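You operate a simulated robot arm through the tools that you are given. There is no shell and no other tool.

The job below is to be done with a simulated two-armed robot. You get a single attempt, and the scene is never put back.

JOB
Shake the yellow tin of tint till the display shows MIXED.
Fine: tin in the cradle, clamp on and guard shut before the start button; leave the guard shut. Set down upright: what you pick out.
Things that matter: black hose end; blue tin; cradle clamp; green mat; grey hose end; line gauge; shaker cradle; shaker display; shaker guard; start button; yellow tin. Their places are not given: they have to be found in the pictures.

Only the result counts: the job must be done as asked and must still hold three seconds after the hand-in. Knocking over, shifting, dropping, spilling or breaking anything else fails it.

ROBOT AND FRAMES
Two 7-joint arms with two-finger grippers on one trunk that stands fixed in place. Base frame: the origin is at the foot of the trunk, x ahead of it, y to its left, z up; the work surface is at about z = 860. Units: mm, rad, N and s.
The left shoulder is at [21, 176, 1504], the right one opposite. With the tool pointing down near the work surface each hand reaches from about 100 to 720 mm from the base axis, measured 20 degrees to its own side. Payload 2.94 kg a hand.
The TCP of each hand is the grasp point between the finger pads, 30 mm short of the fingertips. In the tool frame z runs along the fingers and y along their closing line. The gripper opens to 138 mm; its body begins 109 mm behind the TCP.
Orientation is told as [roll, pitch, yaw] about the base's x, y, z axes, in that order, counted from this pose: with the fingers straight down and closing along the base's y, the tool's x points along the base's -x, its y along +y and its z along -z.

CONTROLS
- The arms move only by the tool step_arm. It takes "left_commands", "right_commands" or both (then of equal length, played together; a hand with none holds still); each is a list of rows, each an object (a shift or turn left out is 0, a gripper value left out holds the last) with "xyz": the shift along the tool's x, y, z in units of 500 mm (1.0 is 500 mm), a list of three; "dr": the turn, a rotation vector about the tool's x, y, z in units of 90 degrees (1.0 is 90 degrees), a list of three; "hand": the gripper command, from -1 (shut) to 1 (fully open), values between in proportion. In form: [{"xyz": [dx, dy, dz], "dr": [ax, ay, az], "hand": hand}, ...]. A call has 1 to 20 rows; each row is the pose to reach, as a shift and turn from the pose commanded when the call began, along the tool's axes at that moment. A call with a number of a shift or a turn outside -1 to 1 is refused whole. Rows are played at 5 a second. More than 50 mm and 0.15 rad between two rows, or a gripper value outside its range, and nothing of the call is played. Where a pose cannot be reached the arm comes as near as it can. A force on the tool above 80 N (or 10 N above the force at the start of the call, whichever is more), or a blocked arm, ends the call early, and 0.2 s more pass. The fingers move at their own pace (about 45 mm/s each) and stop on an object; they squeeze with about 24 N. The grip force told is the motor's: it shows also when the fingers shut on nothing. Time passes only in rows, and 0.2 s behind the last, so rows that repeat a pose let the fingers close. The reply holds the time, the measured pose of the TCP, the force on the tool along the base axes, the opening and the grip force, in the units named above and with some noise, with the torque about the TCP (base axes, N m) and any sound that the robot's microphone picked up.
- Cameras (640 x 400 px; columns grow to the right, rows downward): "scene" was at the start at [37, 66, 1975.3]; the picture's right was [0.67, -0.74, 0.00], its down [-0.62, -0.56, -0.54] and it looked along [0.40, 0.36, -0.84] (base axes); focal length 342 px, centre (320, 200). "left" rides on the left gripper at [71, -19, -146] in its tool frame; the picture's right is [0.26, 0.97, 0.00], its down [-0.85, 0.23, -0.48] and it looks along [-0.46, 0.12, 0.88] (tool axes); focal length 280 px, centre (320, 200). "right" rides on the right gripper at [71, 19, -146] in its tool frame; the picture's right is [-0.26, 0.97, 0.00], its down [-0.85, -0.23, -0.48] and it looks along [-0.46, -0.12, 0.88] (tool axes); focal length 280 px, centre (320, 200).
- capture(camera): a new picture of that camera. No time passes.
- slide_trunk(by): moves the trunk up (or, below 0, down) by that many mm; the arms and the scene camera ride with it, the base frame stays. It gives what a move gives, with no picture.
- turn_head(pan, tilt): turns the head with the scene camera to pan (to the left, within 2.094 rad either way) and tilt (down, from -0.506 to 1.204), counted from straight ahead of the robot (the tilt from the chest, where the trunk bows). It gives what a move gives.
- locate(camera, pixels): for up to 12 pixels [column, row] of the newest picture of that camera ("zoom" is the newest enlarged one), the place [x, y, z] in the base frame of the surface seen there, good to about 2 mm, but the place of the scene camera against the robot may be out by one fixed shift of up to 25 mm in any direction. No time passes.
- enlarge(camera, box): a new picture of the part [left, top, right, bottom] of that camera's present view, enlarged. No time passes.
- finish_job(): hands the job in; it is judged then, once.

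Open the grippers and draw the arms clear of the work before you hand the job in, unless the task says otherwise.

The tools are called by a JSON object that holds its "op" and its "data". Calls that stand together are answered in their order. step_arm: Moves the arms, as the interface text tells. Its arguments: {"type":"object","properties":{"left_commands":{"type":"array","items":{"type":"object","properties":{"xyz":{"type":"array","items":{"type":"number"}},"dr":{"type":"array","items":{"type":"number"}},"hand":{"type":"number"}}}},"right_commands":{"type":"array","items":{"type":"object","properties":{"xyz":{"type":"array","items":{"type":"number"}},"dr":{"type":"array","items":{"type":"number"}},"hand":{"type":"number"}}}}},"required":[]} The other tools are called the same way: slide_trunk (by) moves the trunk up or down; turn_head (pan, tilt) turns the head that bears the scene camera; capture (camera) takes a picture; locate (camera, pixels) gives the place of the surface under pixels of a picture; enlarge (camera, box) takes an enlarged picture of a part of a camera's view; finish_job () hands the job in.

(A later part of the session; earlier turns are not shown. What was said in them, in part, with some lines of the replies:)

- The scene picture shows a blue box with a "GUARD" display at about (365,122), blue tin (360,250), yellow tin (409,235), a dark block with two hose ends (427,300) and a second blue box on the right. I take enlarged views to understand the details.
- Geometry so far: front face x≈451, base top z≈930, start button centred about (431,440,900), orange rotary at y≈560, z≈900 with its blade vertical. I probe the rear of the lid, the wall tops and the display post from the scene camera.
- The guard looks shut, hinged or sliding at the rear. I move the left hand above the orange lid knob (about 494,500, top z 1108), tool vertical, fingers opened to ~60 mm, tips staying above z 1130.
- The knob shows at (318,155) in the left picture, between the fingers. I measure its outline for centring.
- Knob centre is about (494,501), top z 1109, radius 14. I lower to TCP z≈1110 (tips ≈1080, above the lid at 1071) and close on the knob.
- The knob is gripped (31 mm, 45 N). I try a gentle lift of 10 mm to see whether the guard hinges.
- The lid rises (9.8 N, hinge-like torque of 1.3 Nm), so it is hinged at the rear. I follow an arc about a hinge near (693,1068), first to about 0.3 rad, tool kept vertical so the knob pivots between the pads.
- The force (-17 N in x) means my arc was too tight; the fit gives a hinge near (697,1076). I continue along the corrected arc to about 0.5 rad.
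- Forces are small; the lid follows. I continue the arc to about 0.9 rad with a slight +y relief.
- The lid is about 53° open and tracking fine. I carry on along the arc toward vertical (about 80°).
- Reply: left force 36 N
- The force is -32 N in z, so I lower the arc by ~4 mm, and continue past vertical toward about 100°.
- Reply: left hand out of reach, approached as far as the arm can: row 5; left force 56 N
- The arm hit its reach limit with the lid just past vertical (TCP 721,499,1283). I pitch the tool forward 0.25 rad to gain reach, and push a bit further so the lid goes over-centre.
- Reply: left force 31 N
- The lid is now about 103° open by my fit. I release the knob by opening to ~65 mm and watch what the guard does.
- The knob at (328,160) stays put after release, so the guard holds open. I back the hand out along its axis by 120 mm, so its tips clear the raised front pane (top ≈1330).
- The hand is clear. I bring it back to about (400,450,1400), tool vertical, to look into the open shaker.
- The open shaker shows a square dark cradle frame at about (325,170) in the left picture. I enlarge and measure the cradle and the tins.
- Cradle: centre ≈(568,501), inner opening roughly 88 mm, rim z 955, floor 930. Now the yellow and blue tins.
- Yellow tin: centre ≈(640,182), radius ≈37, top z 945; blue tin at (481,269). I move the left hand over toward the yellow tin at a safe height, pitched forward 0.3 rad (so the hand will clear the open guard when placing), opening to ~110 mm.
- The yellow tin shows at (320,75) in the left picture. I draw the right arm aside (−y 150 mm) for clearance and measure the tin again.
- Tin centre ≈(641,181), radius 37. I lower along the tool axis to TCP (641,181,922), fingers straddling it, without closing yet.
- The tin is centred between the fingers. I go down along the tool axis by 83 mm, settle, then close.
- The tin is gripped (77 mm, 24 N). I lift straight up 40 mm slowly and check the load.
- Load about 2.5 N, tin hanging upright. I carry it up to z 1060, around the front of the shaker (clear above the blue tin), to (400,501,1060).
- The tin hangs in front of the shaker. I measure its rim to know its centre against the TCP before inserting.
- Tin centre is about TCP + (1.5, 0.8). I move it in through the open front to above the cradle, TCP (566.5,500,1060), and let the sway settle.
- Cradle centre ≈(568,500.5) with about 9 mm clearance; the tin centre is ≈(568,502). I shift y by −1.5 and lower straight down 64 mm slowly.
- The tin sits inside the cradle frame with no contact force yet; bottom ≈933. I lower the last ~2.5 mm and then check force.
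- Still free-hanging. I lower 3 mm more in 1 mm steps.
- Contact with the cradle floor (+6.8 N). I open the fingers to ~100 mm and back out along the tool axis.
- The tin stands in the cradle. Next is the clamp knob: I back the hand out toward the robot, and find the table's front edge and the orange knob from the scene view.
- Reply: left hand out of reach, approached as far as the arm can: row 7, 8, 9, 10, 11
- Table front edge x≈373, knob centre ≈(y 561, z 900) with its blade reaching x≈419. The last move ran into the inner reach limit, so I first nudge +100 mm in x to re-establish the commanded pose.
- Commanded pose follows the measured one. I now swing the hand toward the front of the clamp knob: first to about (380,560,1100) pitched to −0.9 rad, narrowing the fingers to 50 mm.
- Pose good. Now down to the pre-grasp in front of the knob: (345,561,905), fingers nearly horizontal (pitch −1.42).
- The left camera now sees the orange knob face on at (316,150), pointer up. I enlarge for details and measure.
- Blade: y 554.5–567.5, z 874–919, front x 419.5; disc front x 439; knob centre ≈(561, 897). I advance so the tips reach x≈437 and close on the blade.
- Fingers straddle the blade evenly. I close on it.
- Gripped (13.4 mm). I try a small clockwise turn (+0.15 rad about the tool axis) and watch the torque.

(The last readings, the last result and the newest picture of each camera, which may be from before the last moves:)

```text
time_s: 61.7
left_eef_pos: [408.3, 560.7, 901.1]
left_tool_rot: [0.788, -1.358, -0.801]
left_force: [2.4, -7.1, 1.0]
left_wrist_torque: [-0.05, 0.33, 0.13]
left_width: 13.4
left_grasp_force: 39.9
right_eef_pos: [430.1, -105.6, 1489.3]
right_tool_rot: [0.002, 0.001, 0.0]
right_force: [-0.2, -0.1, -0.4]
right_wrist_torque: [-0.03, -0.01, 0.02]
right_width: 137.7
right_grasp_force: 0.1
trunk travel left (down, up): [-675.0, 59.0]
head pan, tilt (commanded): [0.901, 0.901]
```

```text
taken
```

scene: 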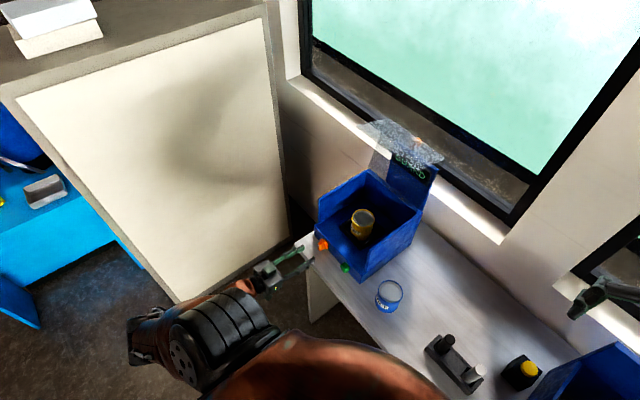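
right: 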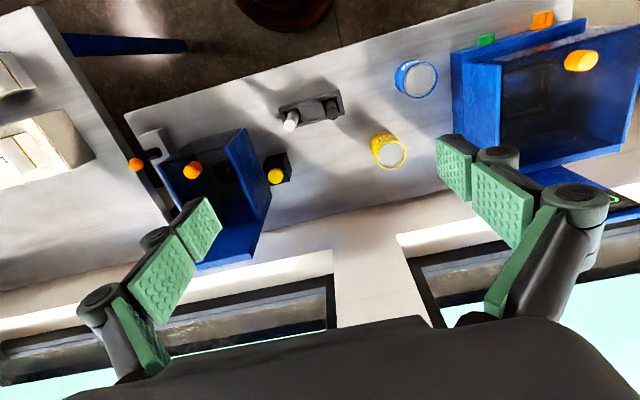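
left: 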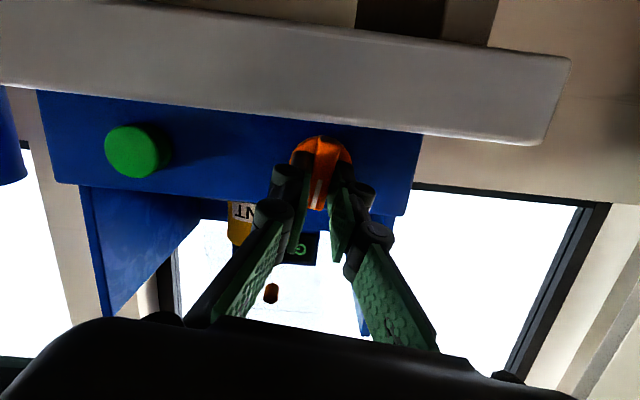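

The knob turns freely clockwise (torque only −0.05 Nm). I continue to about 45°.

{"op": "step_arm", "data": {"left_commands": [{"dr": [0, 0, 0.067]}, {"dr": [0, 0, 0.135]}, {"dr": [0, 0, 0.202]}, {"dr": [0, 0, 0.269]}, {"dr": [0, 0, 0.337]}, {"dr": [0, 0, 0.404]}, {"dr": [0, 0, 0.404]}]}}

{"op": "capture", "data": {"camera": "left"}}

{"op": "capture", "data": {"camera": "scene"}}

```text
time_s: 63.3
left_eef_pos: [408.1, 558.7, 901.2]
left_tool_rot: [1.361, -0.774, -1.425]
left_force: [3.8, -14.3, -5.3]
left_wrist_torque: [-0.07, 0.17, 0.64]
left_width: 14.6
left_grasp_force: 40.6
right_eef_pos: [430.8, -104.9, 1489.8]
right_tool_rot: [0.003, 0.002, 0.0]
right_force: [-0.2, 0.3, -0.2]
right_wrist_torque: [0.03, 0.01, 0.0]
right_width: 138.1
right_grasp_force: 0.2
trunk travel left (down, up): [-675.0, 59.0]
head pan, tilt (commanded): [0.901, 0.901]
```

```text
taken
```

left: 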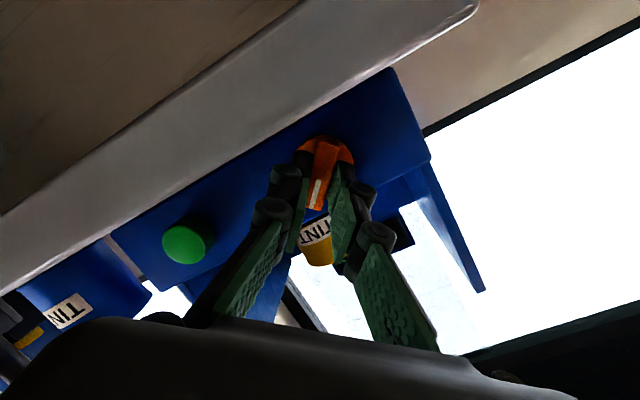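

```text
taken
```

scene: 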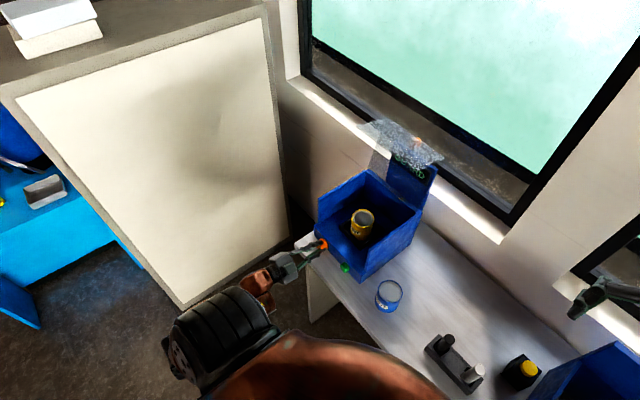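

Still turning freely. I continue another 45° to reach about 90°.

{"op": "step_arm", "data": {"left_commands": [{"dr": [0, 0, 0.0625]}, {"dr": [0, 0, 0.125]}, {"dr": [0, 0, 0.1875]}, {"dr": [0, 0, 0.25]}, {"dr": [0, 0, 0.3125]}, {"dr": [0, 0, 0.375]}, {"dr": [0, 0, 0.4375]}, {"dr": [0, 0, 0.5]}, {"dr": [0, 0, 0.5]}]}}

{"op": "capture", "data": {"camera": "left"}}

{"op": "enlarge", "data": {"camera": "scene", "box": [290, 120, 450, 300]}}

```text
time_s: 65.3
left_eef_pos: [407.3, 559.9, 899.6]
left_tool_rot: [1.42, -0.002, -1.572]
left_force: [-5.8, -13.4, -13.1]
left_wrist_torque: [-2.39, -0.19, 0.78]
left_width: 28.9
left_grasp_force: 45.3
right_eef_pos: [430.2, -104.2, 1488.7]
right_tool_rot: [0.002, -0.002, 0.0]
right_force: [-0.5, -0.1, -0.4]
right_wrist_torque: [-0.01, 0.0, -0.02]
right_width: 138.1
right_grasp_force: 0.1
trunk travel left (down, up): [-675.0, 59.0]
head pan, tilt (commanded): [0.901, 0.901]
```

```text
taken
```

left: 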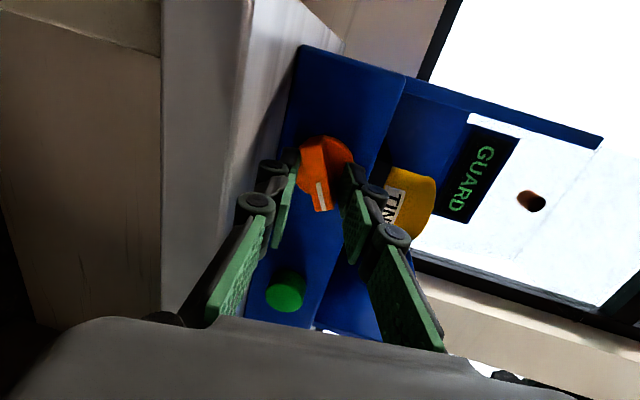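

```text
2.22 times, centred on (370, 210) of scene
```

zoom: 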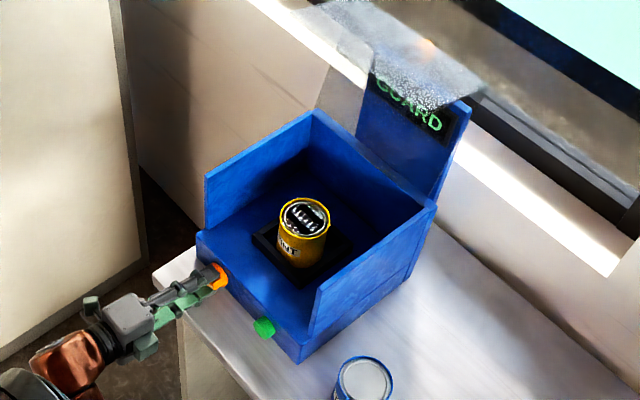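

Torque rose to −2.4 Nm and the pads were pried to 29 mm: the knob has met its stop before 90°. I measure the blade's present angle.

{"op": "enlarge", "data": {"camera": "left", "box": [260, 110, 400, 230]}}

```text
3.33 times, centred on (330, 170) of left
```

zoom: 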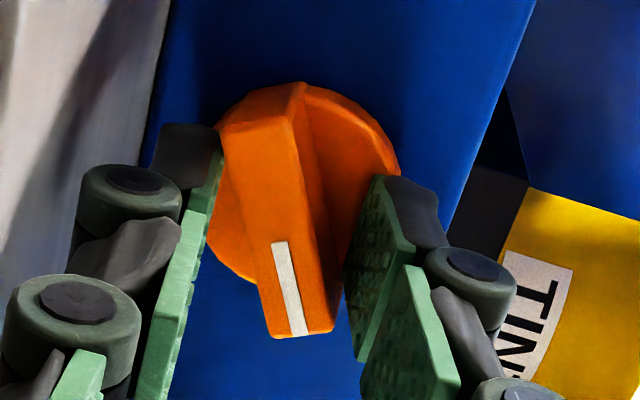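

{"op": "locate", "data": {"camera": "zoom", "pixels": [[282, 250], [298, 328], [265, 130], [290, 220], [262, 325], [330, 325], [225, 130], [295, 95]]}}

```text
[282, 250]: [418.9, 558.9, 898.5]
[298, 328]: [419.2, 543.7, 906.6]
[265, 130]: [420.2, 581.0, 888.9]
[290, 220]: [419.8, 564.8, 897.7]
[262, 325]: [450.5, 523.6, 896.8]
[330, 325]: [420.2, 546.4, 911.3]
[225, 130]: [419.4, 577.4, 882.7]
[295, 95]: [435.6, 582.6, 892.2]
```

The pointer now stands about 61° clockwise from vertical, at its stop. I turn the hand back ~29° to line the pads up with the blade again, without dragging it.

{"op": "step_arm", "data": {"left_commands": [{"dr": [0, 0, -0.065]}, {"dr": [0, 0, -0.13]}, {"dr": [0, 0, -0.195]}, {"dr": [0, 0, -0.26]}, {"dr": [0, 0, -0.31]}, {"dr": [0, 0, -0.31]}]}}

{"op": "capture", "data": {"camera": "left"}}

```text
time_s: 66.7
left_eef_pos: [406.6, 562.2, 896.8]
left_tool_rot: [1.395, -0.484, -1.486]
left_force: [-4.3, 0.8, -25.6]
left_wrist_torque: [-0.87, -0.04, 0.2]
left_width: 14.9
left_grasp_force: 41.4
right_eef_pos: [429.7, -101.5, 1490.0]
right_tool_rot: [-0.003, 0.002, 0.0]
right_force: [-0.3, 0.3, -0.2]
right_wrist_torque: [-0.02, 0.01, 0.03]
right_width: 138.1
right_grasp_force: 0.0
trunk travel left (down, up): [-675.0, 59.0]
head pan, tilt (commanded): [0.901, 0.901]
```

```text
taken
```

left: 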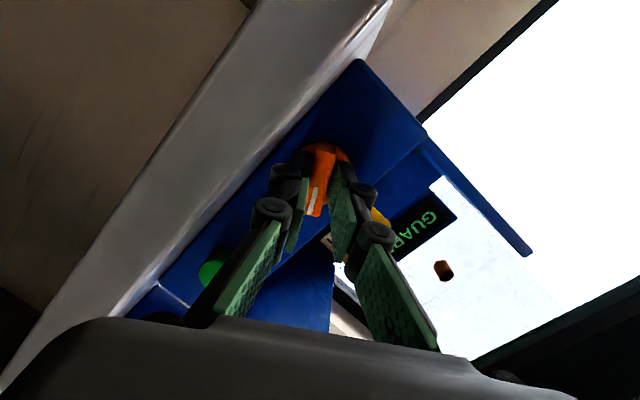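

Pads aligned again (15 mm, still slightly pressing toward the stop). I open to 32 mm and check before retreating.

{"op": "step_arm", "data": {"left_commands": [{"xyz": [0, 0, 0], "hand": -0.7}, {"xyz": [0, 0, 0], "hand": -0.54}, {"xyz": [0, 0, 0], "hand": -0.54}, {"xyz": [0, 0, 0], "hand": -0.54}]}}

{"op": "capture", "data": {"camera": "left"}}

```text
time_s: 67.7
left_eef_pos: [409.1, 559.6, 901.6]
left_tool_rot: [1.402, -0.482, -1.495]
left_force: [-0.1, 0.4, -0.2]
left_wrist_torque: [0.0, 0.02, -0.01]
left_width: 31.9
left_grasp_force: 0.1
right_eef_pos: [430.6, -104.7, 1489.8]
right_tool_rot: [0.001, 0.0, 0.001]
right_force: [-0.2, 0.4, 0.2]
right_wrist_torque: [0.01, 0.03, -0.01]
right_width: 137.9
right_grasp_force: 0.0
trunk travel left (down, up): [-675.0, 59.0]
head pan, tilt (commanded): [0.901, 0.901]
```

```text
taken
```

left: 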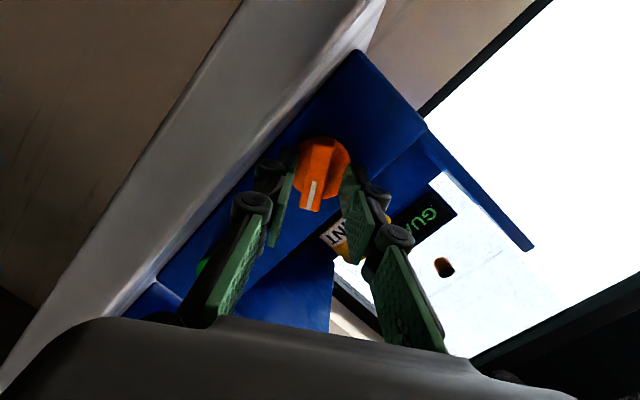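

Released; the knob stays turned. I retract straight back 80 mm, then view the knob.

{"op": "step_arm", "data": {"left_commands": [{"xyz": [0, 0, -0.04]}, {"xyz": [0, 0, -0.08]}, {"xyz": [0, 0, -0.12]}, {"xyz": [0, 0, -0.16]}, {"xyz": [0, 0, -0.16]}]}}

{"op": "capture", "data": {"camera": "left"}}

{"op": "enlarge", "data": {"camera": "scene", "box": [290, 120, 450, 300]}}

```text
time_s: 68.9
left_eef_pos: [330.2, 560.1, 912.2]
left_tool_rot: [1.402, -0.481, -1.493]
left_force: [-0.7, 0.3, 0.0]
left_wrist_torque: [-0.02, -0.03, -0.02]
left_width: 31.7
left_grasp_force: 0.1
right_eef_pos: [430.9, -103.3, 1489.1]
right_tool_rot: [0.001, 0.001, 0.0]
right_force: [0.2, 0.4, -0.3]
right_wrist_torque: [-0.02, 0.01, 0.0]
right_width: 138.0
right_grasp_force: 0.0
trunk travel left (down, up): [-675.0, 59.0]
head pan, tilt (commanded): [0.901, 0.901]
```

```text
taken
```

left: 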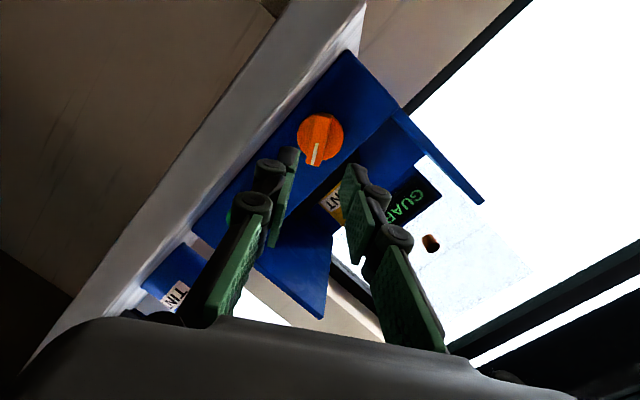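

```text
2.22 times, centred on (370, 210) of scene
```

zoom: 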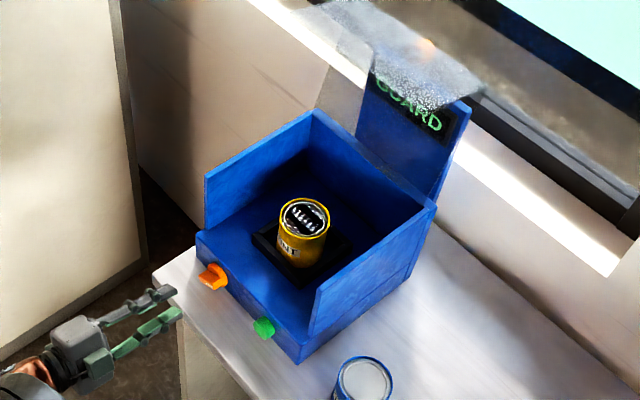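

The knob stays at ~61°. Now I turn the hand back to its level roll before going to shut the guard.

{"op": "step_arm", "data": {"left_commands": [{"dr": [0, 0, -0.063]}, {"dr": [0, 0, -0.126]}, {"dr": [0, 0, -0.189]}, {"dr": [0, 0, -0.252]}, {"dr": [0, 0, -0.315]}, {"dr": [0, 0, -0.378]}, {"dr": [0, 0, -0.441]}, {"dr": [0, 0, -0.504]}, {"dr": [0, 0, -0.567]}, {"dr": [0, 0, -0.63]}, {"dr": [0, 0, -0.69]}, {"dr": [0, 0, -0.69]}]}}

{"op": "capture", "data": {"camera": "left"}}

```text
time_s: 71.5
left_eef_pos: [327.9, 559.8, 912.3]
left_tool_rot: [-0.011, -1.421, 0.013]
left_force: [-0.1, 0.2, 0.6]
left_wrist_torque: [-0.02, -0.03, -0.02]
left_width: 31.8
left_grasp_force: 0.0
right_eef_pos: [431.1, -103.9, 1489.0]
right_tool_rot: [-0.001, 0.0, 0.0]
right_force: [0.5, -0.3, -0.4]
right_wrist_torque: [0.0, 0.01, 0.0]
right_width: 138.0
right_grasp_force: 0.0
trunk travel left (down, up): [-675.0, 59.0]
head pan, tilt (commanded): [0.901, 0.901]
```

```text
taken
```

left: 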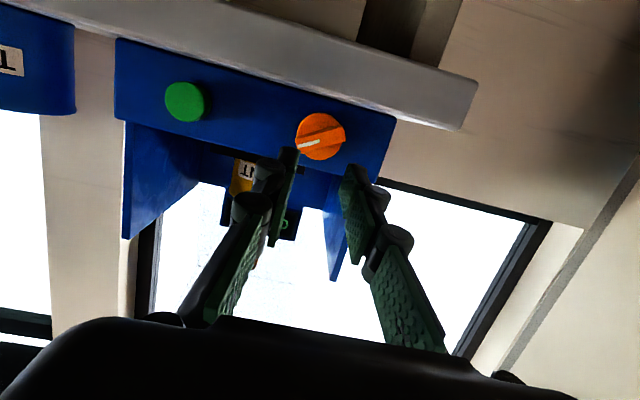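

Knob pointer clearly rotated. I retrace upward: to (380,560,1100) pitched −0.9.

{"op": "step_arm", "data": {"left_commands": [{"xyz": [-0.0553, 0, 0.0066], "dr": [0, 0.047, 0]}, {"xyz": [-0.1107, 0, 0.0133], "dr": [0, 0.095, 0]}, {"xyz": [-0.166, 0, 0.0199], "dr": [0, 0.142, 0]}, {"xyz": [-0.2214, 0, 0.0265], "dr": [0, 0.189, 0]}, {"xyz": [-0.2767, 0, 0.0331], "dr": [0, 0.236, 0]}, {"xyz": [-0.332, 0, 0.0398], "dr": [0, 0.284, 0]}, {"xyz": [-0.3874, 0, 0.0464], "dr": [0, 0.331, 0]}, {"xyz": [-0.3874, 0, 0.0464], "dr": [0, 0.331, 0]}]}}

```text
time_s: 73.3
left_eef_pos: [379.1, 560.1, 1100.4]
left_tool_rot: [-0.003, -0.901, 0.001]
left_force: [-0.2, -0.1, -0.5]
left_wrist_torque: [-0.04, 0.0, 0.01]
left_width: 31.7
left_grasp_force: 0.0
right_eef_pos: [429.0, -103.9, 1488.8]
right_tool_rot: [0.0, 0.0, -0.001]
right_force: [-0.1, 0.4, -1.1]
right_wrist_torque: [0.04, -0.04, -0.03]
right_width: 138.0
right_grasp_force: 0.1
trunk travel left (down, up): [-675.0, 59.0]
head pan, tilt (commanded): [0.901, 0.901]
```

{"op": "step_arm", "data": {"left_commands": [{"xyz": [-0.0558, -0.016, -0.0262], "dr": [0, 0.041, 0], "hand": -0.05}, {"xyz": [-0.1116, -0.032, -0.0524], "dr": [0, 0.083, 0], "hand": -0.05}, {"xyz": [-0.1675, -0.048, -0.0785], "dr": [0, 0.124, 0], "hand": -0.05}, {"xyz": [-0.2233, -0.064, -0.1047], "dr": [0, 0.166, 0], "hand": -0.05}, {"xyz": [-0.2791, -0.08, -0.1309], "dr": [0, 0.207, 0], "hand": -0.05}, {"xyz": [-0.3349, -0.096, -0.1571], "dr": [0, 0.248, 0], "hand": -0.05}, {"xyz": [-0.3907, -0.112, -0.1833], "dr": [0, 0.29, 0], "hand": -0.05}, {"xyz": [-0.4466, -0.128, -0.2094], "dr": [0, 0.331, 0], "hand": -0.05}, {"xyz": [-0.5024, -0.144, -0.2356], "dr": [0, 0.373, 0], "hand": -0.05}, {"xyz": [-0.5582, -0.16, -0.2618], "dr": [0, 0.414, 0], "hand": -0.05}, {"xyz": [-0.5582, -0.16, -0.2618], "dr": [0, 0.414, 0], "hand": -0.05}]}}

{"op": "capture", "data": {"camera": "left"}}

{"op": "capture", "data": {"camera": "scene"}}

```text
time_s: 75.7
left_eef_pos: [450.6, 481.1, 1401.1]
left_tool_rot: [-0.001, -0.252, -0.001]
left_force: [0.3, 0.1, 0.3]
left_wrist_torque: [0.02, -0.04, 0.01]
left_width: 65.7
left_grasp_force: 0.1
right_eef_pos: [429.8, -102.2, 1489.3]
right_tool_rot: [0.0, 0.0, 0.0]
right_force: [0.7, -0.1, 0.4]
right_wrist_torque: [0.01, 0.0, -0.01]
right_width: 138.1
right_grasp_force: 0.1
trunk travel left (down, up): [-675.0, 59.0]
head pan, tilt (commanded): [0.901, 0.901]
```

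```text
taken
```

left: 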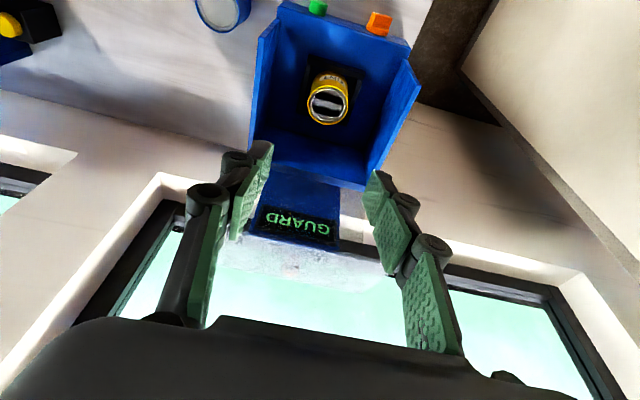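

```text
taken
```

scene: 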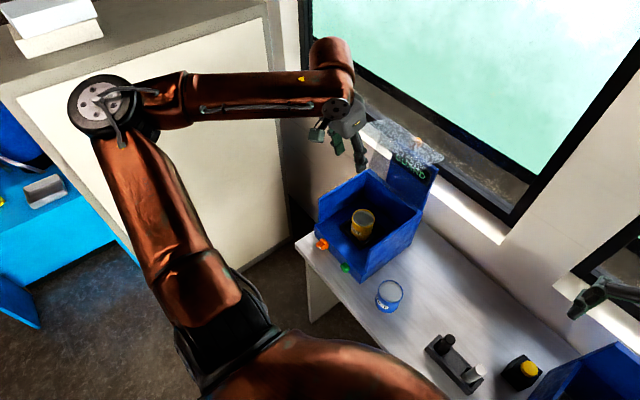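

I look for the lid knob and pane in the scene view to confirm where the open guard rests.

{"op": "enlarge", "data": {"camera": "scene", "box": [350, 100, 460, 190]}}

```text
4.44 times, centred on (405, 145) of scene
```

zoom: 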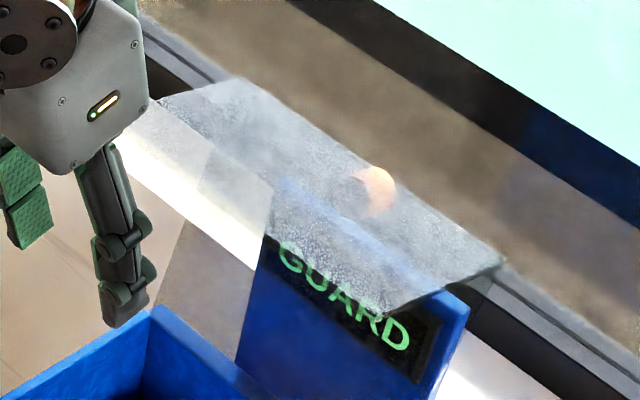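

{"op": "locate", "data": {"camera": "zoom", "pixels": [[380, 185], [375, 200], [240, 90], [300, 130], [450, 230], [500, 262], [200, 130], [300, 260], [390, 310], [220, 120], [330, 180], [400, 260]]}}

```text
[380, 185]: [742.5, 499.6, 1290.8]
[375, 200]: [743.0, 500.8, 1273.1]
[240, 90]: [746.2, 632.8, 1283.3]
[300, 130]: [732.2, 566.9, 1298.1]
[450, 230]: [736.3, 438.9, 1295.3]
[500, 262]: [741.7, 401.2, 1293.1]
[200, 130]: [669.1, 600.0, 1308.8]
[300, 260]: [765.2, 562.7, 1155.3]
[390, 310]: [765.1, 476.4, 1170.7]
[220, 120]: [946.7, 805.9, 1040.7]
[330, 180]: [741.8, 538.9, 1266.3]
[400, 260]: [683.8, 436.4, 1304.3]
```

The open guard rests at ~101°. I go back over it to (730,500,1401), above the lid knob.

{"op": "step_arm", "data": {"left_commands": [{"xyz": [-0.0603, 0.0042, 0.0154]}, {"xyz": [-0.1206, 0.0084, 0.0308]}, {"xyz": [-0.1809, 0.0127, 0.0461]}, {"xyz": [-0.2412, 0.0169, 0.0615]}, {"xyz": [-0.3014, 0.0211, 0.0769]}, {"xyz": [-0.3617, 0.0253, 0.0923]}, {"xyz": [-0.422, 0.0296, 0.1076]}, {"xyz": [-0.4823, 0.0338, 0.123]}, {"xyz": [-0.5426, 0.038, 0.1384]}, {"xyz": [-0.5426, 0.038, 0.1384]}, {"xyz": [-0.5426, 0.038, 0.1384]}, {"xyz": [-0.5426, 0.038, 0.1384]}]}}

{"op": "capture", "data": {"camera": "left"}}

```text
time_s: 78.3
left_eef_pos: [666.4, 494.5, 1406.3]
left_tool_rot: [0.0, -0.252, 0.001]
left_force: [0.6, -0.6, -0.4]
left_wrist_torque: [0.01, 0.03, 0.04]
left_width: 65.8
left_grasp_force: 0.1
left hand out of reach, approached as far as the arm can: row 8, 9, 10, 11, 12
right_eef_pos: [431.0, -104.0, 1489.2]
right_tool_rot: [0.002, 0.003, 0.001]
right_force: [0.2, -0.2, 0.0]
right_wrist_torque: [0.05, 0.02, -0.01]
right_width: 138.1
right_grasp_force: 0.1
trunk travel left (down, up): [-675.0, 59.0]
head pan, tilt (commanded): [0.901, 0.901]
```

```text
taken
```

left: 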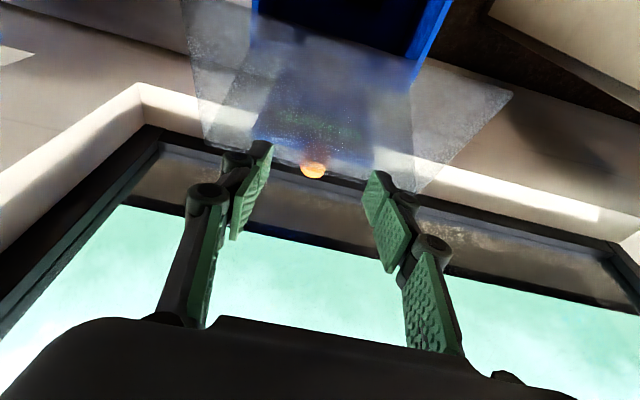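

The arm's present posture stops at x≈666 at this height, so instead of reaching the knob I will first push the raised front pane (spanning x≈605–739, z≈1286–1321) down from above with closed fingers, which swings the guard toward shut. I close the fingers and go above the pane's near end.

{"op": "step_arm", "data": {"left_commands": [{"xyz": [0.0388, 0.0037, 0.0123], "hand": -1}, {"xyz": [0.0776, 0.0073, 0.0247], "hand": -1}, {"xyz": [0.1164, 0.011, 0.037], "hand": -1}, {"xyz": [0.1164, 0.011, 0.037], "hand": -1}, {"xyz": [0.1164, 0.011, 0.037], "hand": -1}, {"xyz": [0.1164, 0.011, 0.037], "hand": -1}]}}

{"op": "capture", "data": {"camera": "left"}}

{"op": "enlarge", "data": {"camera": "scene", "box": [330, 80, 470, 200]}}

```text
time_s: 79.7
left_eef_pos: [616.7, 500.1, 1373.5]
left_tool_rot: [0.0, -0.251, 0.001]
left_force: [-1.3, 0.1, 0.9]
left_wrist_torque: [-0.02, -0.02, 0.0]
left_width: 0.0
left_grasp_force: 24.0
right_eef_pos: [430.0, -102.5, 1489.6]
right_tool_rot: [0.0, 0.0, 0.001]
right_force: [0.3, 0.3, -0.1]
right_wrist_torque: [0.0, -0.02, 0.01]
right_width: 138.0
right_grasp_force: 0.2
trunk travel left (down, up): [-675.0, 59.0]
head pan, tilt (commanded): [0.901, 0.901]
```

```text
taken
```

left: 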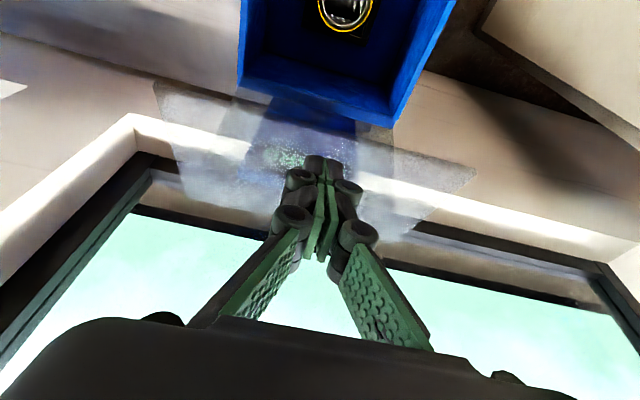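

```text
3.33 times, centred on (400, 140) of scene
```

zoom: 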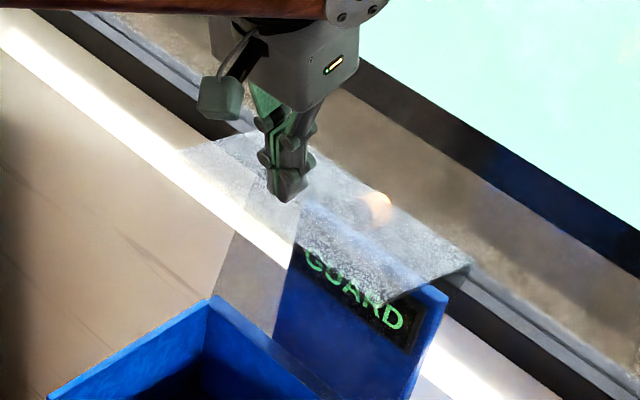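

I verify where the pane's near edge is under the fingers.

{"op": "locate", "data": {"camera": "left", "pixels": [[170, 95], [200, 105], [240, 115], [180, 130], [200, 150], [220, 190], [400, 200], [430, 170], [410, 160], [270, 140], [250, 180], [300, 150]]}}

{"op": "enlarge", "data": {"camera": "left", "box": [140, 60, 500, 260]}}

```text
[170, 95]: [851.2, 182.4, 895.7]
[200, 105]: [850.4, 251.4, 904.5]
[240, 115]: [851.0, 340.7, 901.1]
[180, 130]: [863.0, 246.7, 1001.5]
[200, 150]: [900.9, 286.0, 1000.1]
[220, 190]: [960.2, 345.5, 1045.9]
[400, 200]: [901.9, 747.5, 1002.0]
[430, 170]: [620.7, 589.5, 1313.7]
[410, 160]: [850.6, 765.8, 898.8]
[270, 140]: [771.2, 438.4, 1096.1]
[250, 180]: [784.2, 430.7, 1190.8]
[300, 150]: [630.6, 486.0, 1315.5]
```

```text
1.78 times, centred on (320, 160) of left
```

zoom: 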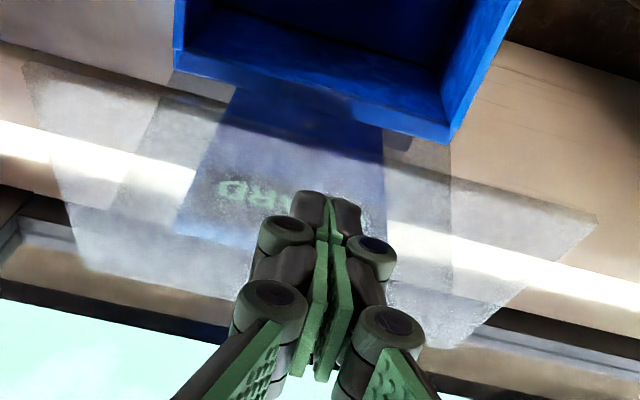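

The pane lies at about z 1314–1316 near x 620–630, as modelled. I push it down along its arc to about 90°.

{"op": "step_arm", "data": {"left_commands": [{"xyz": [0.009, 0, 0.025]}, {"xyz": [0.0171, 0, 0.0503]}, {"xyz": [0.0437, 0, 0.0535]}, {"xyz": [0.0703, 0, 0.0562]}, {"xyz": [0.092, 0, 0.0605]}, {"xyz": [0.1138, 0, 0.0649]}, {"xyz": [0.1138, 0, 0.0649]}]}}

{"op": "capture", "data": {"camera": "left"}}

{"op": "enlarge", "data": {"camera": "scene", "box": [330, 80, 470, 200]}}

```text
time_s: 81.3
left_eef_pos: [570.0, 501.2, 1327.5]
left_tool_rot: [0.001, -0.252, -0.002]
left_force: [-2.7, -0.4, 4.7]
left_wrist_torque: [-0.02, 0.1, 0.01]
left_width: 5.8
left_grasp_force: 28.8
right_eef_pos: [430.4, -104.4, 1489.2]
right_tool_rot: [0.003, 0.0, 0.001]
right_force: [-1.2, 0.7, -0.3]
right_wrist_torque: [-0.01, 0.0, -0.01]
right_width: 138.4
right_grasp_force: 0.1
trunk travel left (down, up): [-675.0, 59.0]
head pan, tilt (commanded): [0.901, 0.901]
```

```text
taken
```

left: 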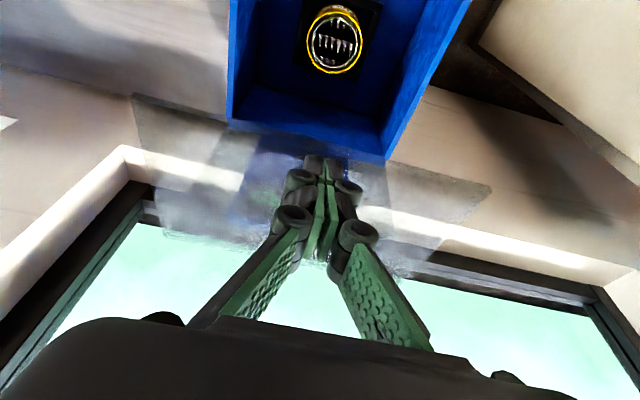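

```text
3.33 times, centred on (400, 140) of scene
```

zoom: 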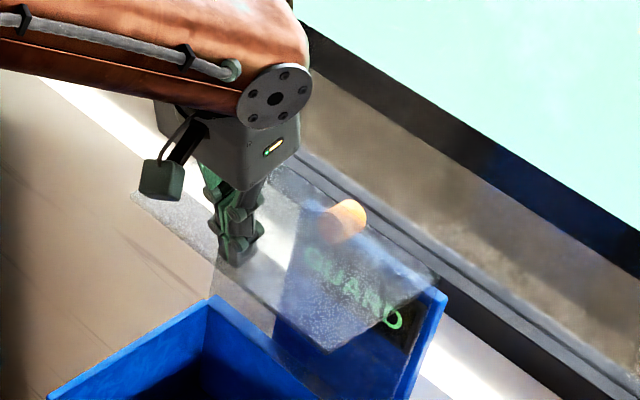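

The guard follows the push (about 5 N). I continue along the arc to about 60°.

{"op": "step_arm", "data": {"left_commands": [{"xyz": [0.0432, 0, 0.0125]}, {"xyz": [0.0847, 0, 0.0286]}, {"xyz": [0.1248, 0, 0.0483]}, {"xyz": [0.1631, 0, 0.0715]}, {"xyz": [0.1991, 0, 0.0978]}, {"xyz": [0.2326, 0, 0.1273]}, {"xyz": [0.2326, 0, 0.1273]}]}}

{"op": "capture", "data": {"camera": "left"}}

{"op": "enlarge", "data": {"camera": "scene", "box": [310, 80, 460, 230]}}

```text
time_s: 82.9
left_eef_pos: [473.1, 502.8, 1235.8]
left_tool_rot: [0.002, -0.252, -0.001]
left_force: [0.1, 0.5, -0.1]
left_wrist_torque: [0.01, -0.02, -0.01]
left_width: 0.3
left_grasp_force: 28.7
right_eef_pos: [429.8, -104.3, 1489.1]
right_tool_rot: [0.001, 0.0, 0.001]
right_force: [0.1, -1.1, 0.0]
right_wrist_torque: [0.0, -0.01, 0.01]
right_width: 138.1
right_grasp_force: 0.2
trunk travel left (down, up): [-675.0, 59.0]
head pan, tilt (commanded): [0.901, 0.901]
```

```text
taken
```

left: 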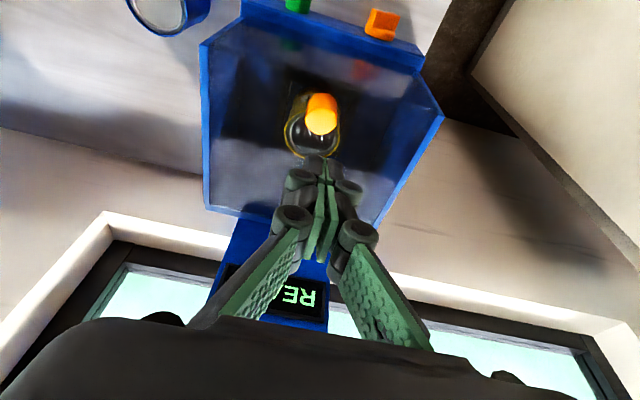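

```text
2.67 times, centred on (385, 155) of scene
```

zoom: 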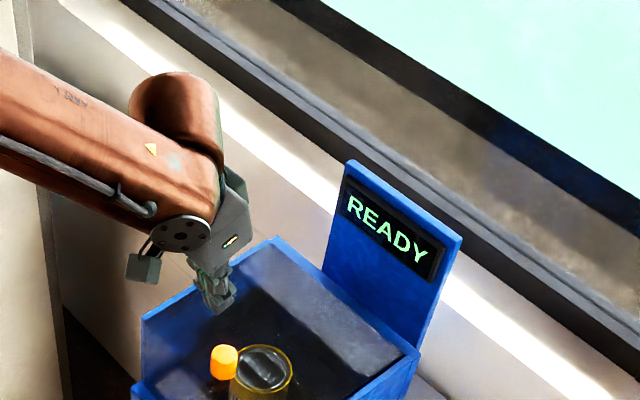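

The guard swung down by itself and is shut: the display now reads READY (tin in, clamp on, guard shut). I move the closed hand back toward the front of the green start button, first to (380,441,1100) pitched −0.9.

{"op": "step_arm", "data": {"left_commands": [{"xyz": [0.0309, -0.0155, 0.0272], "dr": [0, -0.052, 0]}, {"xyz": [0.0619, -0.031, 0.0544], "dr": [0, -0.104, 0]}, {"xyz": [0.0928, -0.0465, 0.0816], "dr": [0, -0.155, 0]}, {"xyz": [0.1237, -0.062, 0.1088], "dr": [0, -0.207, 0]}, {"xyz": [0.1546, -0.0775, 0.136], "dr": [0, -0.259, 0]}, {"xyz": [0.1856, -0.093, 0.1632], "dr": [0, -0.311, 0]}, {"xyz": [0.2165, -0.1085, 0.1904], "dr": [0, -0.362, 0]}, {"xyz": [0.2474, -0.124, 0.2176], "dr": [0, -0.414, 0]}, {"xyz": [0.2474, -0.124, 0.2176], "dr": [0, -0.414, 0]}, {"xyz": [0.2474, -0.124, 0.2176], "dr": [0, -0.414, 0]}]}}

{"op": "capture", "data": {"camera": "scene"}}

{"op": "enlarge", "data": {"camera": "scene", "box": [300, 120, 460, 300]}}

```text
time_s: 85.1
left_eef_pos: [401.0, 448.0, 1161.9]
left_tool_rot: [-0.005, -0.905, 0.003]
left_force: [-0.7, 0.5, -1.0]
left_wrist_torque: [-0.02, -0.01, -0.05]
left_width: 0.1
left_grasp_force: 28.3
left hand out of reach, approached as far as the arm can: row 7, 8, 9, 10
right_eef_pos: [426.6, -101.9, 1490.8]
right_tool_rot: [0.0, -0.003, 0.0]
right_force: [-0.3, 1.1, 0.1]
right_wrist_torque: [-0.03, -0.06, 0.02]
right_width: 137.9
right_grasp_force: 0.0
trunk travel left (down, up): [-675.0, 59.0]
head pan, tilt (commanded): [0.901, 0.901]
```

```text
taken
```

scene: 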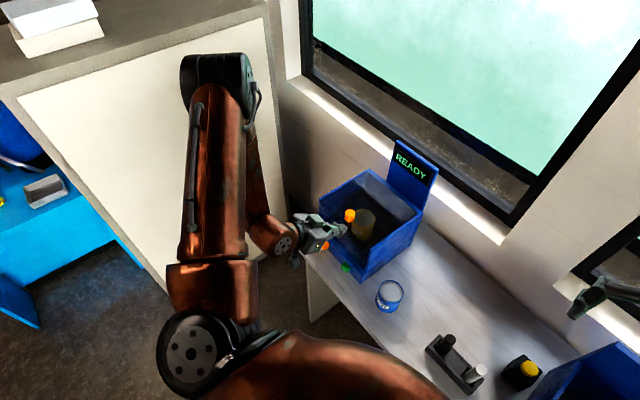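

```text
2.22 times, centred on (380, 210) of scene
```

zoom: 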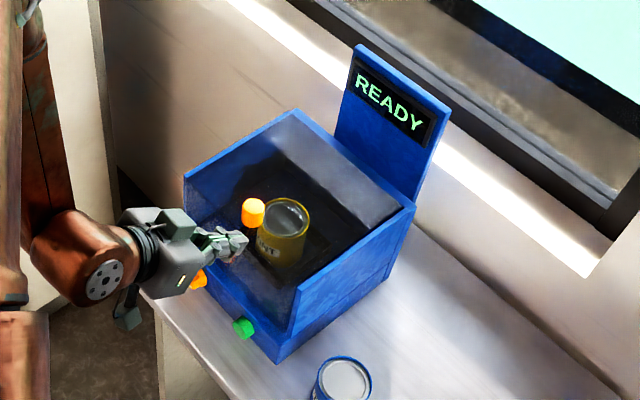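

READY is displayed with the lid flush. The fold limit stopped me at (401,448,1162); I go down from here to the pre-press pose (350,441,905), pitch −1.42, staying in front of the button.

{"op": "step_arm", "data": {"left_commands": [{"xyz": [0.0518, -0.0016, 0.0266], "dr": [0, -0.037, 0]}, {"xyz": [0.1036, -0.0031, 0.0532], "dr": [0, -0.074, 0]}, {"xyz": [0.1553, -0.0047, 0.0799], "dr": [0, -0.11, 0]}, {"xyz": [0.2071, -0.0062, 0.1065], "dr": [0, -0.147, 0]}, {"xyz": [0.2589, -0.0078, 0.1331], "dr": [0, -0.184, 0]}, {"xyz": [0.3107, -0.0093, 0.1597], "dr": [0, -0.221, 0]}, {"xyz": [0.3624, -0.0109, 0.1864], "dr": [0, -0.257, 0]}, {"xyz": [0.4142, -0.0124, 0.213], "dr": [0, -0.294, 0]}, {"xyz": [0.466, -0.014, 0.2396], "dr": [0, -0.331, 0]}, {"xyz": [0.466, -0.014, 0.2396], "dr": [0, -0.331, 0]}, {"xyz": [0.466, -0.014, 0.2396], "dr": [0, -0.331, 0]}, {"xyz": [0.466, -0.014, 0.2396], "dr": [0, -0.331, 0]}]}}

{"op": "capture", "data": {"camera": "left"}}

{"op": "capture", "data": {"camera": "scene"}}

```text
time_s: 87.7
left_eef_pos: [355.4, 442.1, 901.8]
left_tool_rot: [-0.013, -1.421, 0.012]
left_force: [0.3, 0.4, 0.1]
left_wrist_torque: [-0.01, -0.05, 0.0]
left_width: 0.0
left_grasp_force: 28.5
left hand out of reach, approached as far as the arm can: row 1, 2, 3, 4
right_eef_pos: [431.6, -101.1, 1488.0]
right_tool_rot: [-0.002, 0.0, 0.001]
right_force: [0.6, -0.8, -0.1]
right_wrist_torque: [-0.06, 0.08, -0.01]
right_width: 138.0
right_grasp_force: 0.1
trunk travel left (down, up): [-675.0, 59.0]
head pan, tilt (commanded): [0.901, 0.901]
```

```text
taken
```

left: 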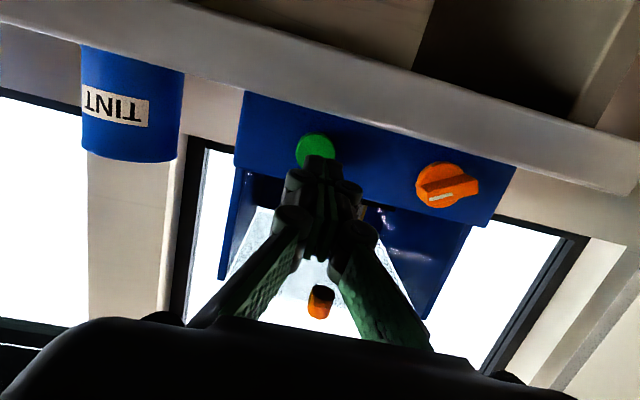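

```text
taken
```

scene: 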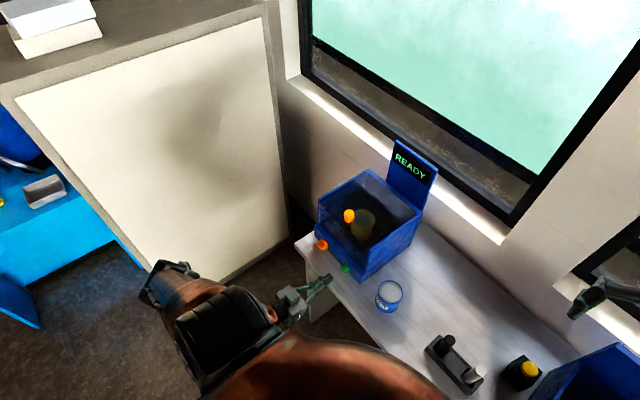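

Aligned: tip ≈(385,442,897), button centre (441,897), face x 431. I advance 48 mm slowly so the tip just starts to press.

{"op": "step_arm", "data": {"left_commands": [{"xyz": [-0.0045, -0.001, 0.0297]}, {"xyz": [-0.009, -0.002, 0.0593]}, {"xyz": [-0.0126, -0.002, 0.0831]}, {"xyz": [-0.0135, -0.002, 0.089]}, {"xyz": [-0.0144, -0.002, 0.095]}, {"xyz": [-0.0144, -0.002, 0.095]}]}}

{"op": "capture", "data": {"camera": "left"}}

```text
time_s: 89.1
left_eef_pos: [401.4, 439.8, 903.2]
left_tool_rot: [0.001, -1.421, 0.0]
left_force: [0.5, -0.4, 0.6]
left_wrist_torque: [-0.01, 0.02, 0.0]
left_width: 0.0
left_grasp_force: 28.9
right_eef_pos: [430.0, -104.8, 1489.6]
right_tool_rot: [0.001, 0.001, 0.0]
right_force: [-0.8, -0.6, 0.0]
right_wrist_torque: [0.03, -0.02, 0.02]
right_width: 138.1
right_grasp_force: 0.1
trunk travel left (down, up): [-675.0, 59.0]
head pan, tilt (commanded): [0.901, 0.901]
```

```text
taken
```

left: 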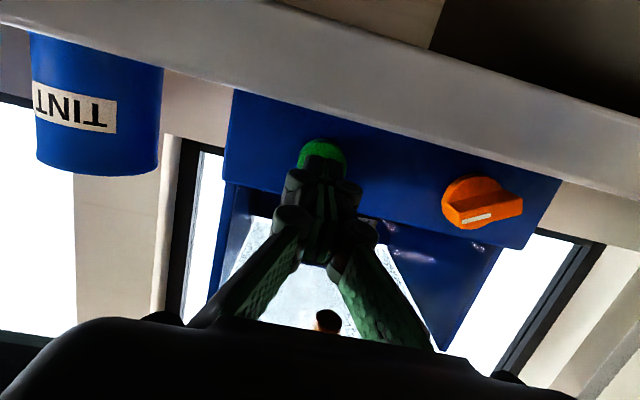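

Tip is at the button face. I press in 2 mm steps, up to 8 mm.

{"op": "step_arm", "data": {"left_commands": [{"xyz": [-0.0006, 0, 0.004]}, {"xyz": [-0.0012, 0, 0.0079]}, {"xyz": [-0.0018, 0, 0.0119]}, {"xyz": [-0.0024, 0, 0.0158]}, {"xyz": [-0.0024, 0, 0.0158]}]}}

{"op": "enlarge", "data": {"camera": "scene", "box": [300, 120, 460, 300]}}

```text
time_s: 90.3
left_eef_pos: [408.4, 438.4, 903.4]
left_tool_rot: [-0.003, -1.42, 0.0]
left_force: [-3.7, 1.8, -1.1]
left_wrist_torque: [0.02, 0.0, 0.05]
left_width: 6.3
left_grasp_force: 28.0
right_eef_pos: [430.1, -103.3, 1490.2]
right_tool_rot: [0.0, 0.001, -0.001]
right_force: [0.1, 0.1, -0.1]
right_wrist_torque: [-0.01, 0.01, 0.01]
right_width: 137.9
right_grasp_force: 0.1
trunk travel left (down, up): [-675.0, 59.0]
head pan, tilt (commanded): [0.901, 0.901]
heard: click
```

```text
2.22 times, centred on (380, 210) of scene
```

zoom: 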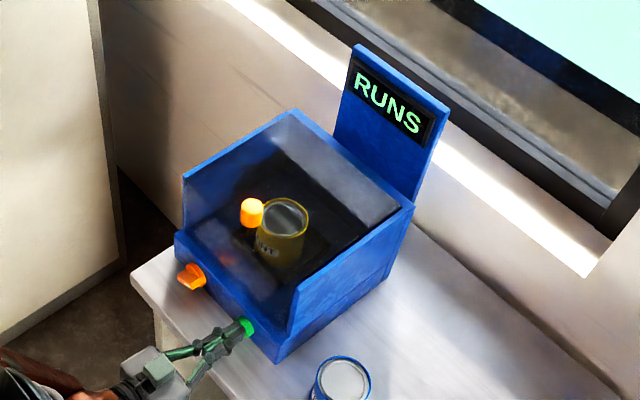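

A click was heard and the display reads RUNS. I retract straight back from the button and wait.

{"op": "step_arm", "data": {"left_commands": [{"xyz": [0.0045, 0, -0.0297]}, {"xyz": [0.009, 0, -0.0593]}, {"xyz": [0.0144, 0, -0.095]}, {"xyz": [0.0165, 0, -0.109]}, {"xyz": [0.0165, 0, -0.109]}]}}

{"op": "enlarge", "data": {"camera": "scene", "box": [300, 120, 460, 300]}}

```text
time_s: 91.5
left_eef_pos: [354.5, 439.1, 905.2]
left_tool_rot: [-0.004, -1.421, 0.003]
left_force: [0.1, 0.0, 0.3]
left_wrist_torque: [0.0, -0.05, -0.01]
left_width: 0.0
left_grasp_force: 28.3
right_eef_pos: [431.0, -103.3, 1489.8]
right_tool_rot: [0.001, -0.001, 0.001]
right_force: [0.8, 0.9, 0.1]
right_wrist_torque: [0.02, 0.0, -0.01]
right_width: 138.1
right_grasp_force: 0.0
trunk travel left (down, up): [-675.0, 59.0]
head pan, tilt (commanded): [0.901, 0.901]
```

```text
2.22 times, centred on (380, 210) of scene
```

zoom: 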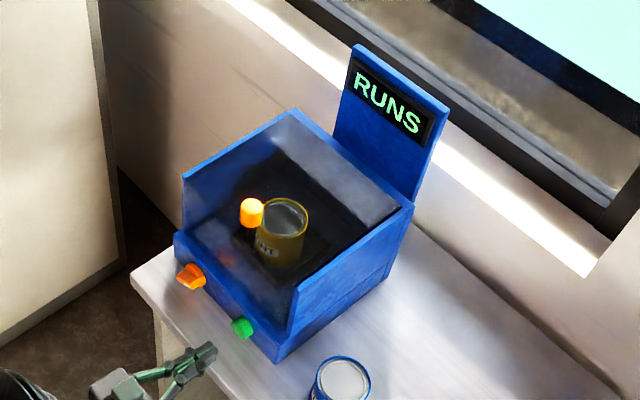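

Still RUNS. I draw the hand back clear of the table, open the gripper, and let time pass.

{"op": "step_arm", "data": {"left_commands": [{"xyz": [-0.0138, 0, -0.0425]}, {"xyz": [-0.0276, 0, -0.085]}, {"xyz": [-0.0414, 0, -0.1276]}, {"xyz": [-0.0414, 0, -0.1276], "hand": 0}, {"xyz": [-0.0414, 0, -0.1276], "hand": 0.5}, {"xyz": [-0.0414, 0, -0.1276], "hand": 1}, {"xyz": [-0.0414, 0, -0.1276], "hand": 1}, {"xyz": [-0.0414, 0, -0.1276], "hand": 1}, {"xyz": [-0.0414, 0, -0.1276], "hand": 1}, {"xyz": [-0.0414, 0, -0.1276], "hand": 1}, {"xyz": [-0.0414, 0, -0.1276], "hand": 1}, {"xyz": [-0.0414, 0, -0.1276], "hand": 1}, {"xyz": [-0.0414, 0, -0.1276], "hand": 1}, {"xyz": [-0.0414, 0, -0.1276], "hand": 1}, {"xyz": [-0.0414, 0, -0.1276], "hand": 1}, {"xyz": [-0.0414, 0, -0.1276], "hand": 1}]}}

{"op": "capture", "data": {"camera": "scene"}}

{"op": "enlarge", "data": {"camera": "scene", "box": [300, 120, 460, 300]}}

```text
time_s: 94.9
left_eef_pos: [294.0, 437.9, 934.1]
left_tool_rot: [-0.003, -1.419, 0.003]
left_force: [0.1, -0.6, 0.3]
left_wrist_torque: [0.02, 0.01, 0.0]
left_width: 138.0
left_grasp_force: 0.1
right_eef_pos: [430.3, -104.1, 1489.1]
right_tool_rot: [-0.001, 0.002, 0.001]
right_force: [0.3, -1.1, -0.4]
right_wrist_torque: [-0.01, 0.0, 0.03]
right_width: 138.0
right_grasp_force: 0.1
trunk travel left (down, up): [-675.0, 59.0]
head pan, tilt (commanded): [0.901, 0.901]
```

```text
taken
```

scene: 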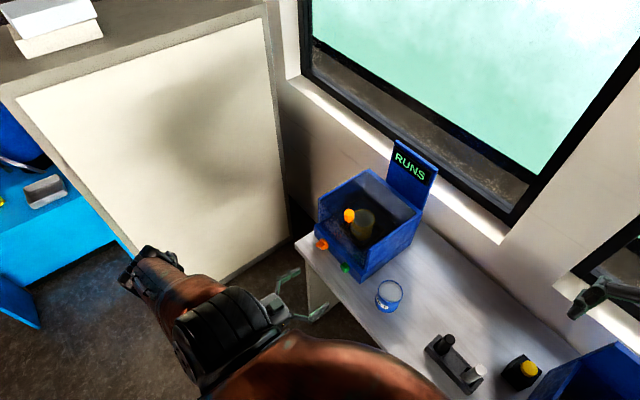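

```text
2.22 times, centred on (380, 210) of scene
```

zoom: 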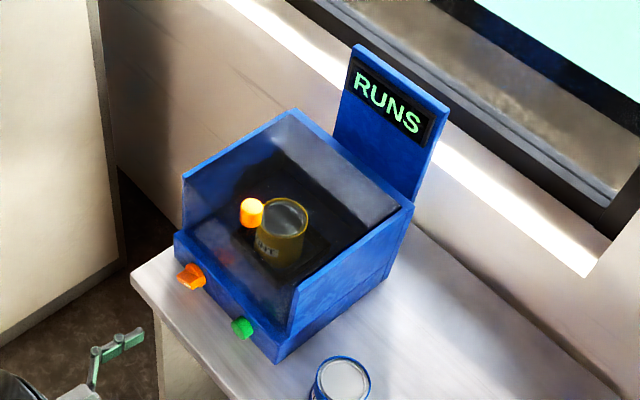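

The display still says RUNS; the hand is clear. I let 4 s more pass.

{"op": "step_arm", "data": {"left_commands": [{"xyz": [0, 0, 0]}, {"xyz": [0, 0, 0]}, {"xyz": [0, 0, 0]}, {"xyz": [0, 0, 0]}, {"xyz": [0, 0, 0]}, {"xyz": [0, 0, 0]}, {"xyz": [0, 0, 0]}, {"xyz": [0, 0, 0]}, {"xyz": [0, 0, 0]}, {"xyz": [0, 0, 0]}, {"xyz": [0, 0, 0]}, {"xyz": [0, 0, 0]}, {"xyz": [0, 0, 0]}, {"xyz": [0, 0, 0]}, {"xyz": [0, 0, 0]}, {"xyz": [0, 0, 0]}, {"xyz": [0, 0, 0]}, {"xyz": [0, 0, 0]}, {"xyz": [0, 0, 0]}, {"xyz": [0, 0, 0]}]}}

{"op": "enlarge", "data": {"camera": "scene", "box": [300, 120, 460, 300]}}

```text
time_s: 99.1
left_eef_pos: [294.6, 438.1, 934.3]
left_tool_rot: [-0.003, -1.422, 0.003]
left_force: [0.4, 0.4, 0.0]
left_wrist_torque: [0.0, -0.01, 0.0]
left_width: 138.1
left_grasp_force: 0.0
right_eef_pos: [429.8, -104.5, 1489.1]
right_tool_rot: [0.0, 0.001, -0.002]
right_force: [0.5, 0.3, 0.0]
right_wrist_torque: [0.0, 0.0, 0.02]
right_width: 137.9
right_grasp_force: 0.1
trunk travel left (down, up): [-675.0, 59.0]
head pan, tilt (commanded): [0.901, 0.901]
```

```text
2.22 times, centred on (380, 210) of scene
```

zoom: 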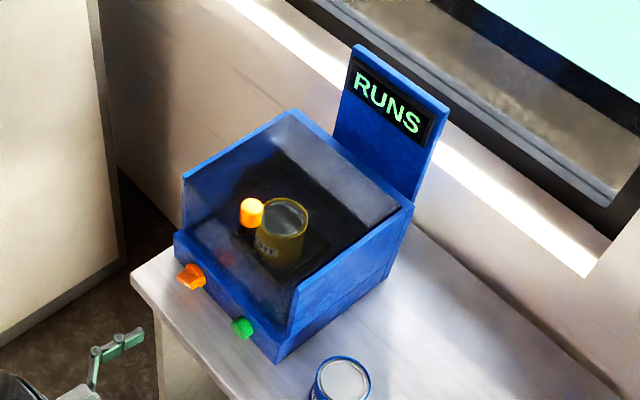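

Still RUNS at 99 s. I keep waiting.

{"op": "step_arm", "data": {"left_commands": [{"xyz": [0, 0, 0]}, {"xyz": [0, 0, 0]}, {"xyz": [0, 0, 0]}, {"xyz": [0, 0, 0]}, {"xyz": [0, 0, 0]}, {"xyz": [0, 0, 0]}, {"xyz": [0, 0, 0]}, {"xyz": [0, 0, 0]}, {"xyz": [0, 0, 0]}, {"xyz": [0, 0, 0]}, {"xyz": [0, 0, 0]}, {"xyz": [0, 0, 0]}, {"xyz": [0, 0, 0]}, {"xyz": [0, 0, 0]}, {"xyz": [0, 0, 0]}, {"xyz": [0, 0, 0]}, {"xyz": [0, 0, 0]}, {"xyz": [0, 0, 0]}, {"xyz": [0, 0, 0]}, {"xyz": [0, 0, 0]}]}}

{"op": "enlarge", "data": {"camera": "scene", "box": [300, 120, 460, 300]}}

```text
time_s: 103.3
left_eef_pos: [294.8, 438.9, 934.3]
left_tool_rot: [-0.003, -1.419, 0.004]
left_force: [0.6, 0.7, 0.3]
left_wrist_torque: [-0.01, 0.02, 0.02]
left_width: 137.8
left_grasp_force: 0.0
right_eef_pos: [429.9, -103.9, 1489.2]
right_tool_rot: [-0.001, 0.0, 0.0]
right_force: [-0.1, 0.5, -0.6]
right_wrist_torque: [0.02, -0.03, -0.01]
right_width: 138.0
right_grasp_force: 0.0
trunk travel left (down, up): [-675.0, 59.0]
head pan, tilt (commanded): [0.901, 0.901]
```

```text
2.22 times, centred on (380, 210) of scene
```

zoom: 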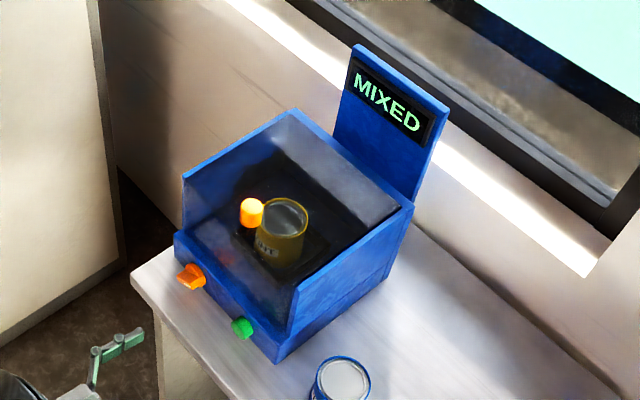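

The display shows MIXED, the guard is shut, the tin stands in the cradle with the clamp on, both grippers are open and clear of the table. I hand the job in.

{"op": "finish_job", "data": {}}

```text
The job is handed in.
```

The yellow tin has been shaken and the display reads MIXED; the job is handed in.

- **Before start:** The yellow tin stood upright in the cradle and the clamp knob was turned about 61° clockwise to its stop. The guard was shut and the display showed READY. I then pressed the green button, heard a click, and the display changed to RUNS.
- **At hand-in:** The tin is still in the cradle, the guard is shut and the clamp is on. Both grippers are open and the arms are clear of the table. The blue tin, the hose rack and the second box were not touched.
- **Guard closing:** I pushed the guard from its open position with closed fingers, and it swung the last part shut under its own weight instead of being lowered. It sits flush, and the pictures showed no damage.
- **Tin left inside:** I took "leave the guard shut" to mean the tin should stay in the shaker, so I did not take it out after mixing.
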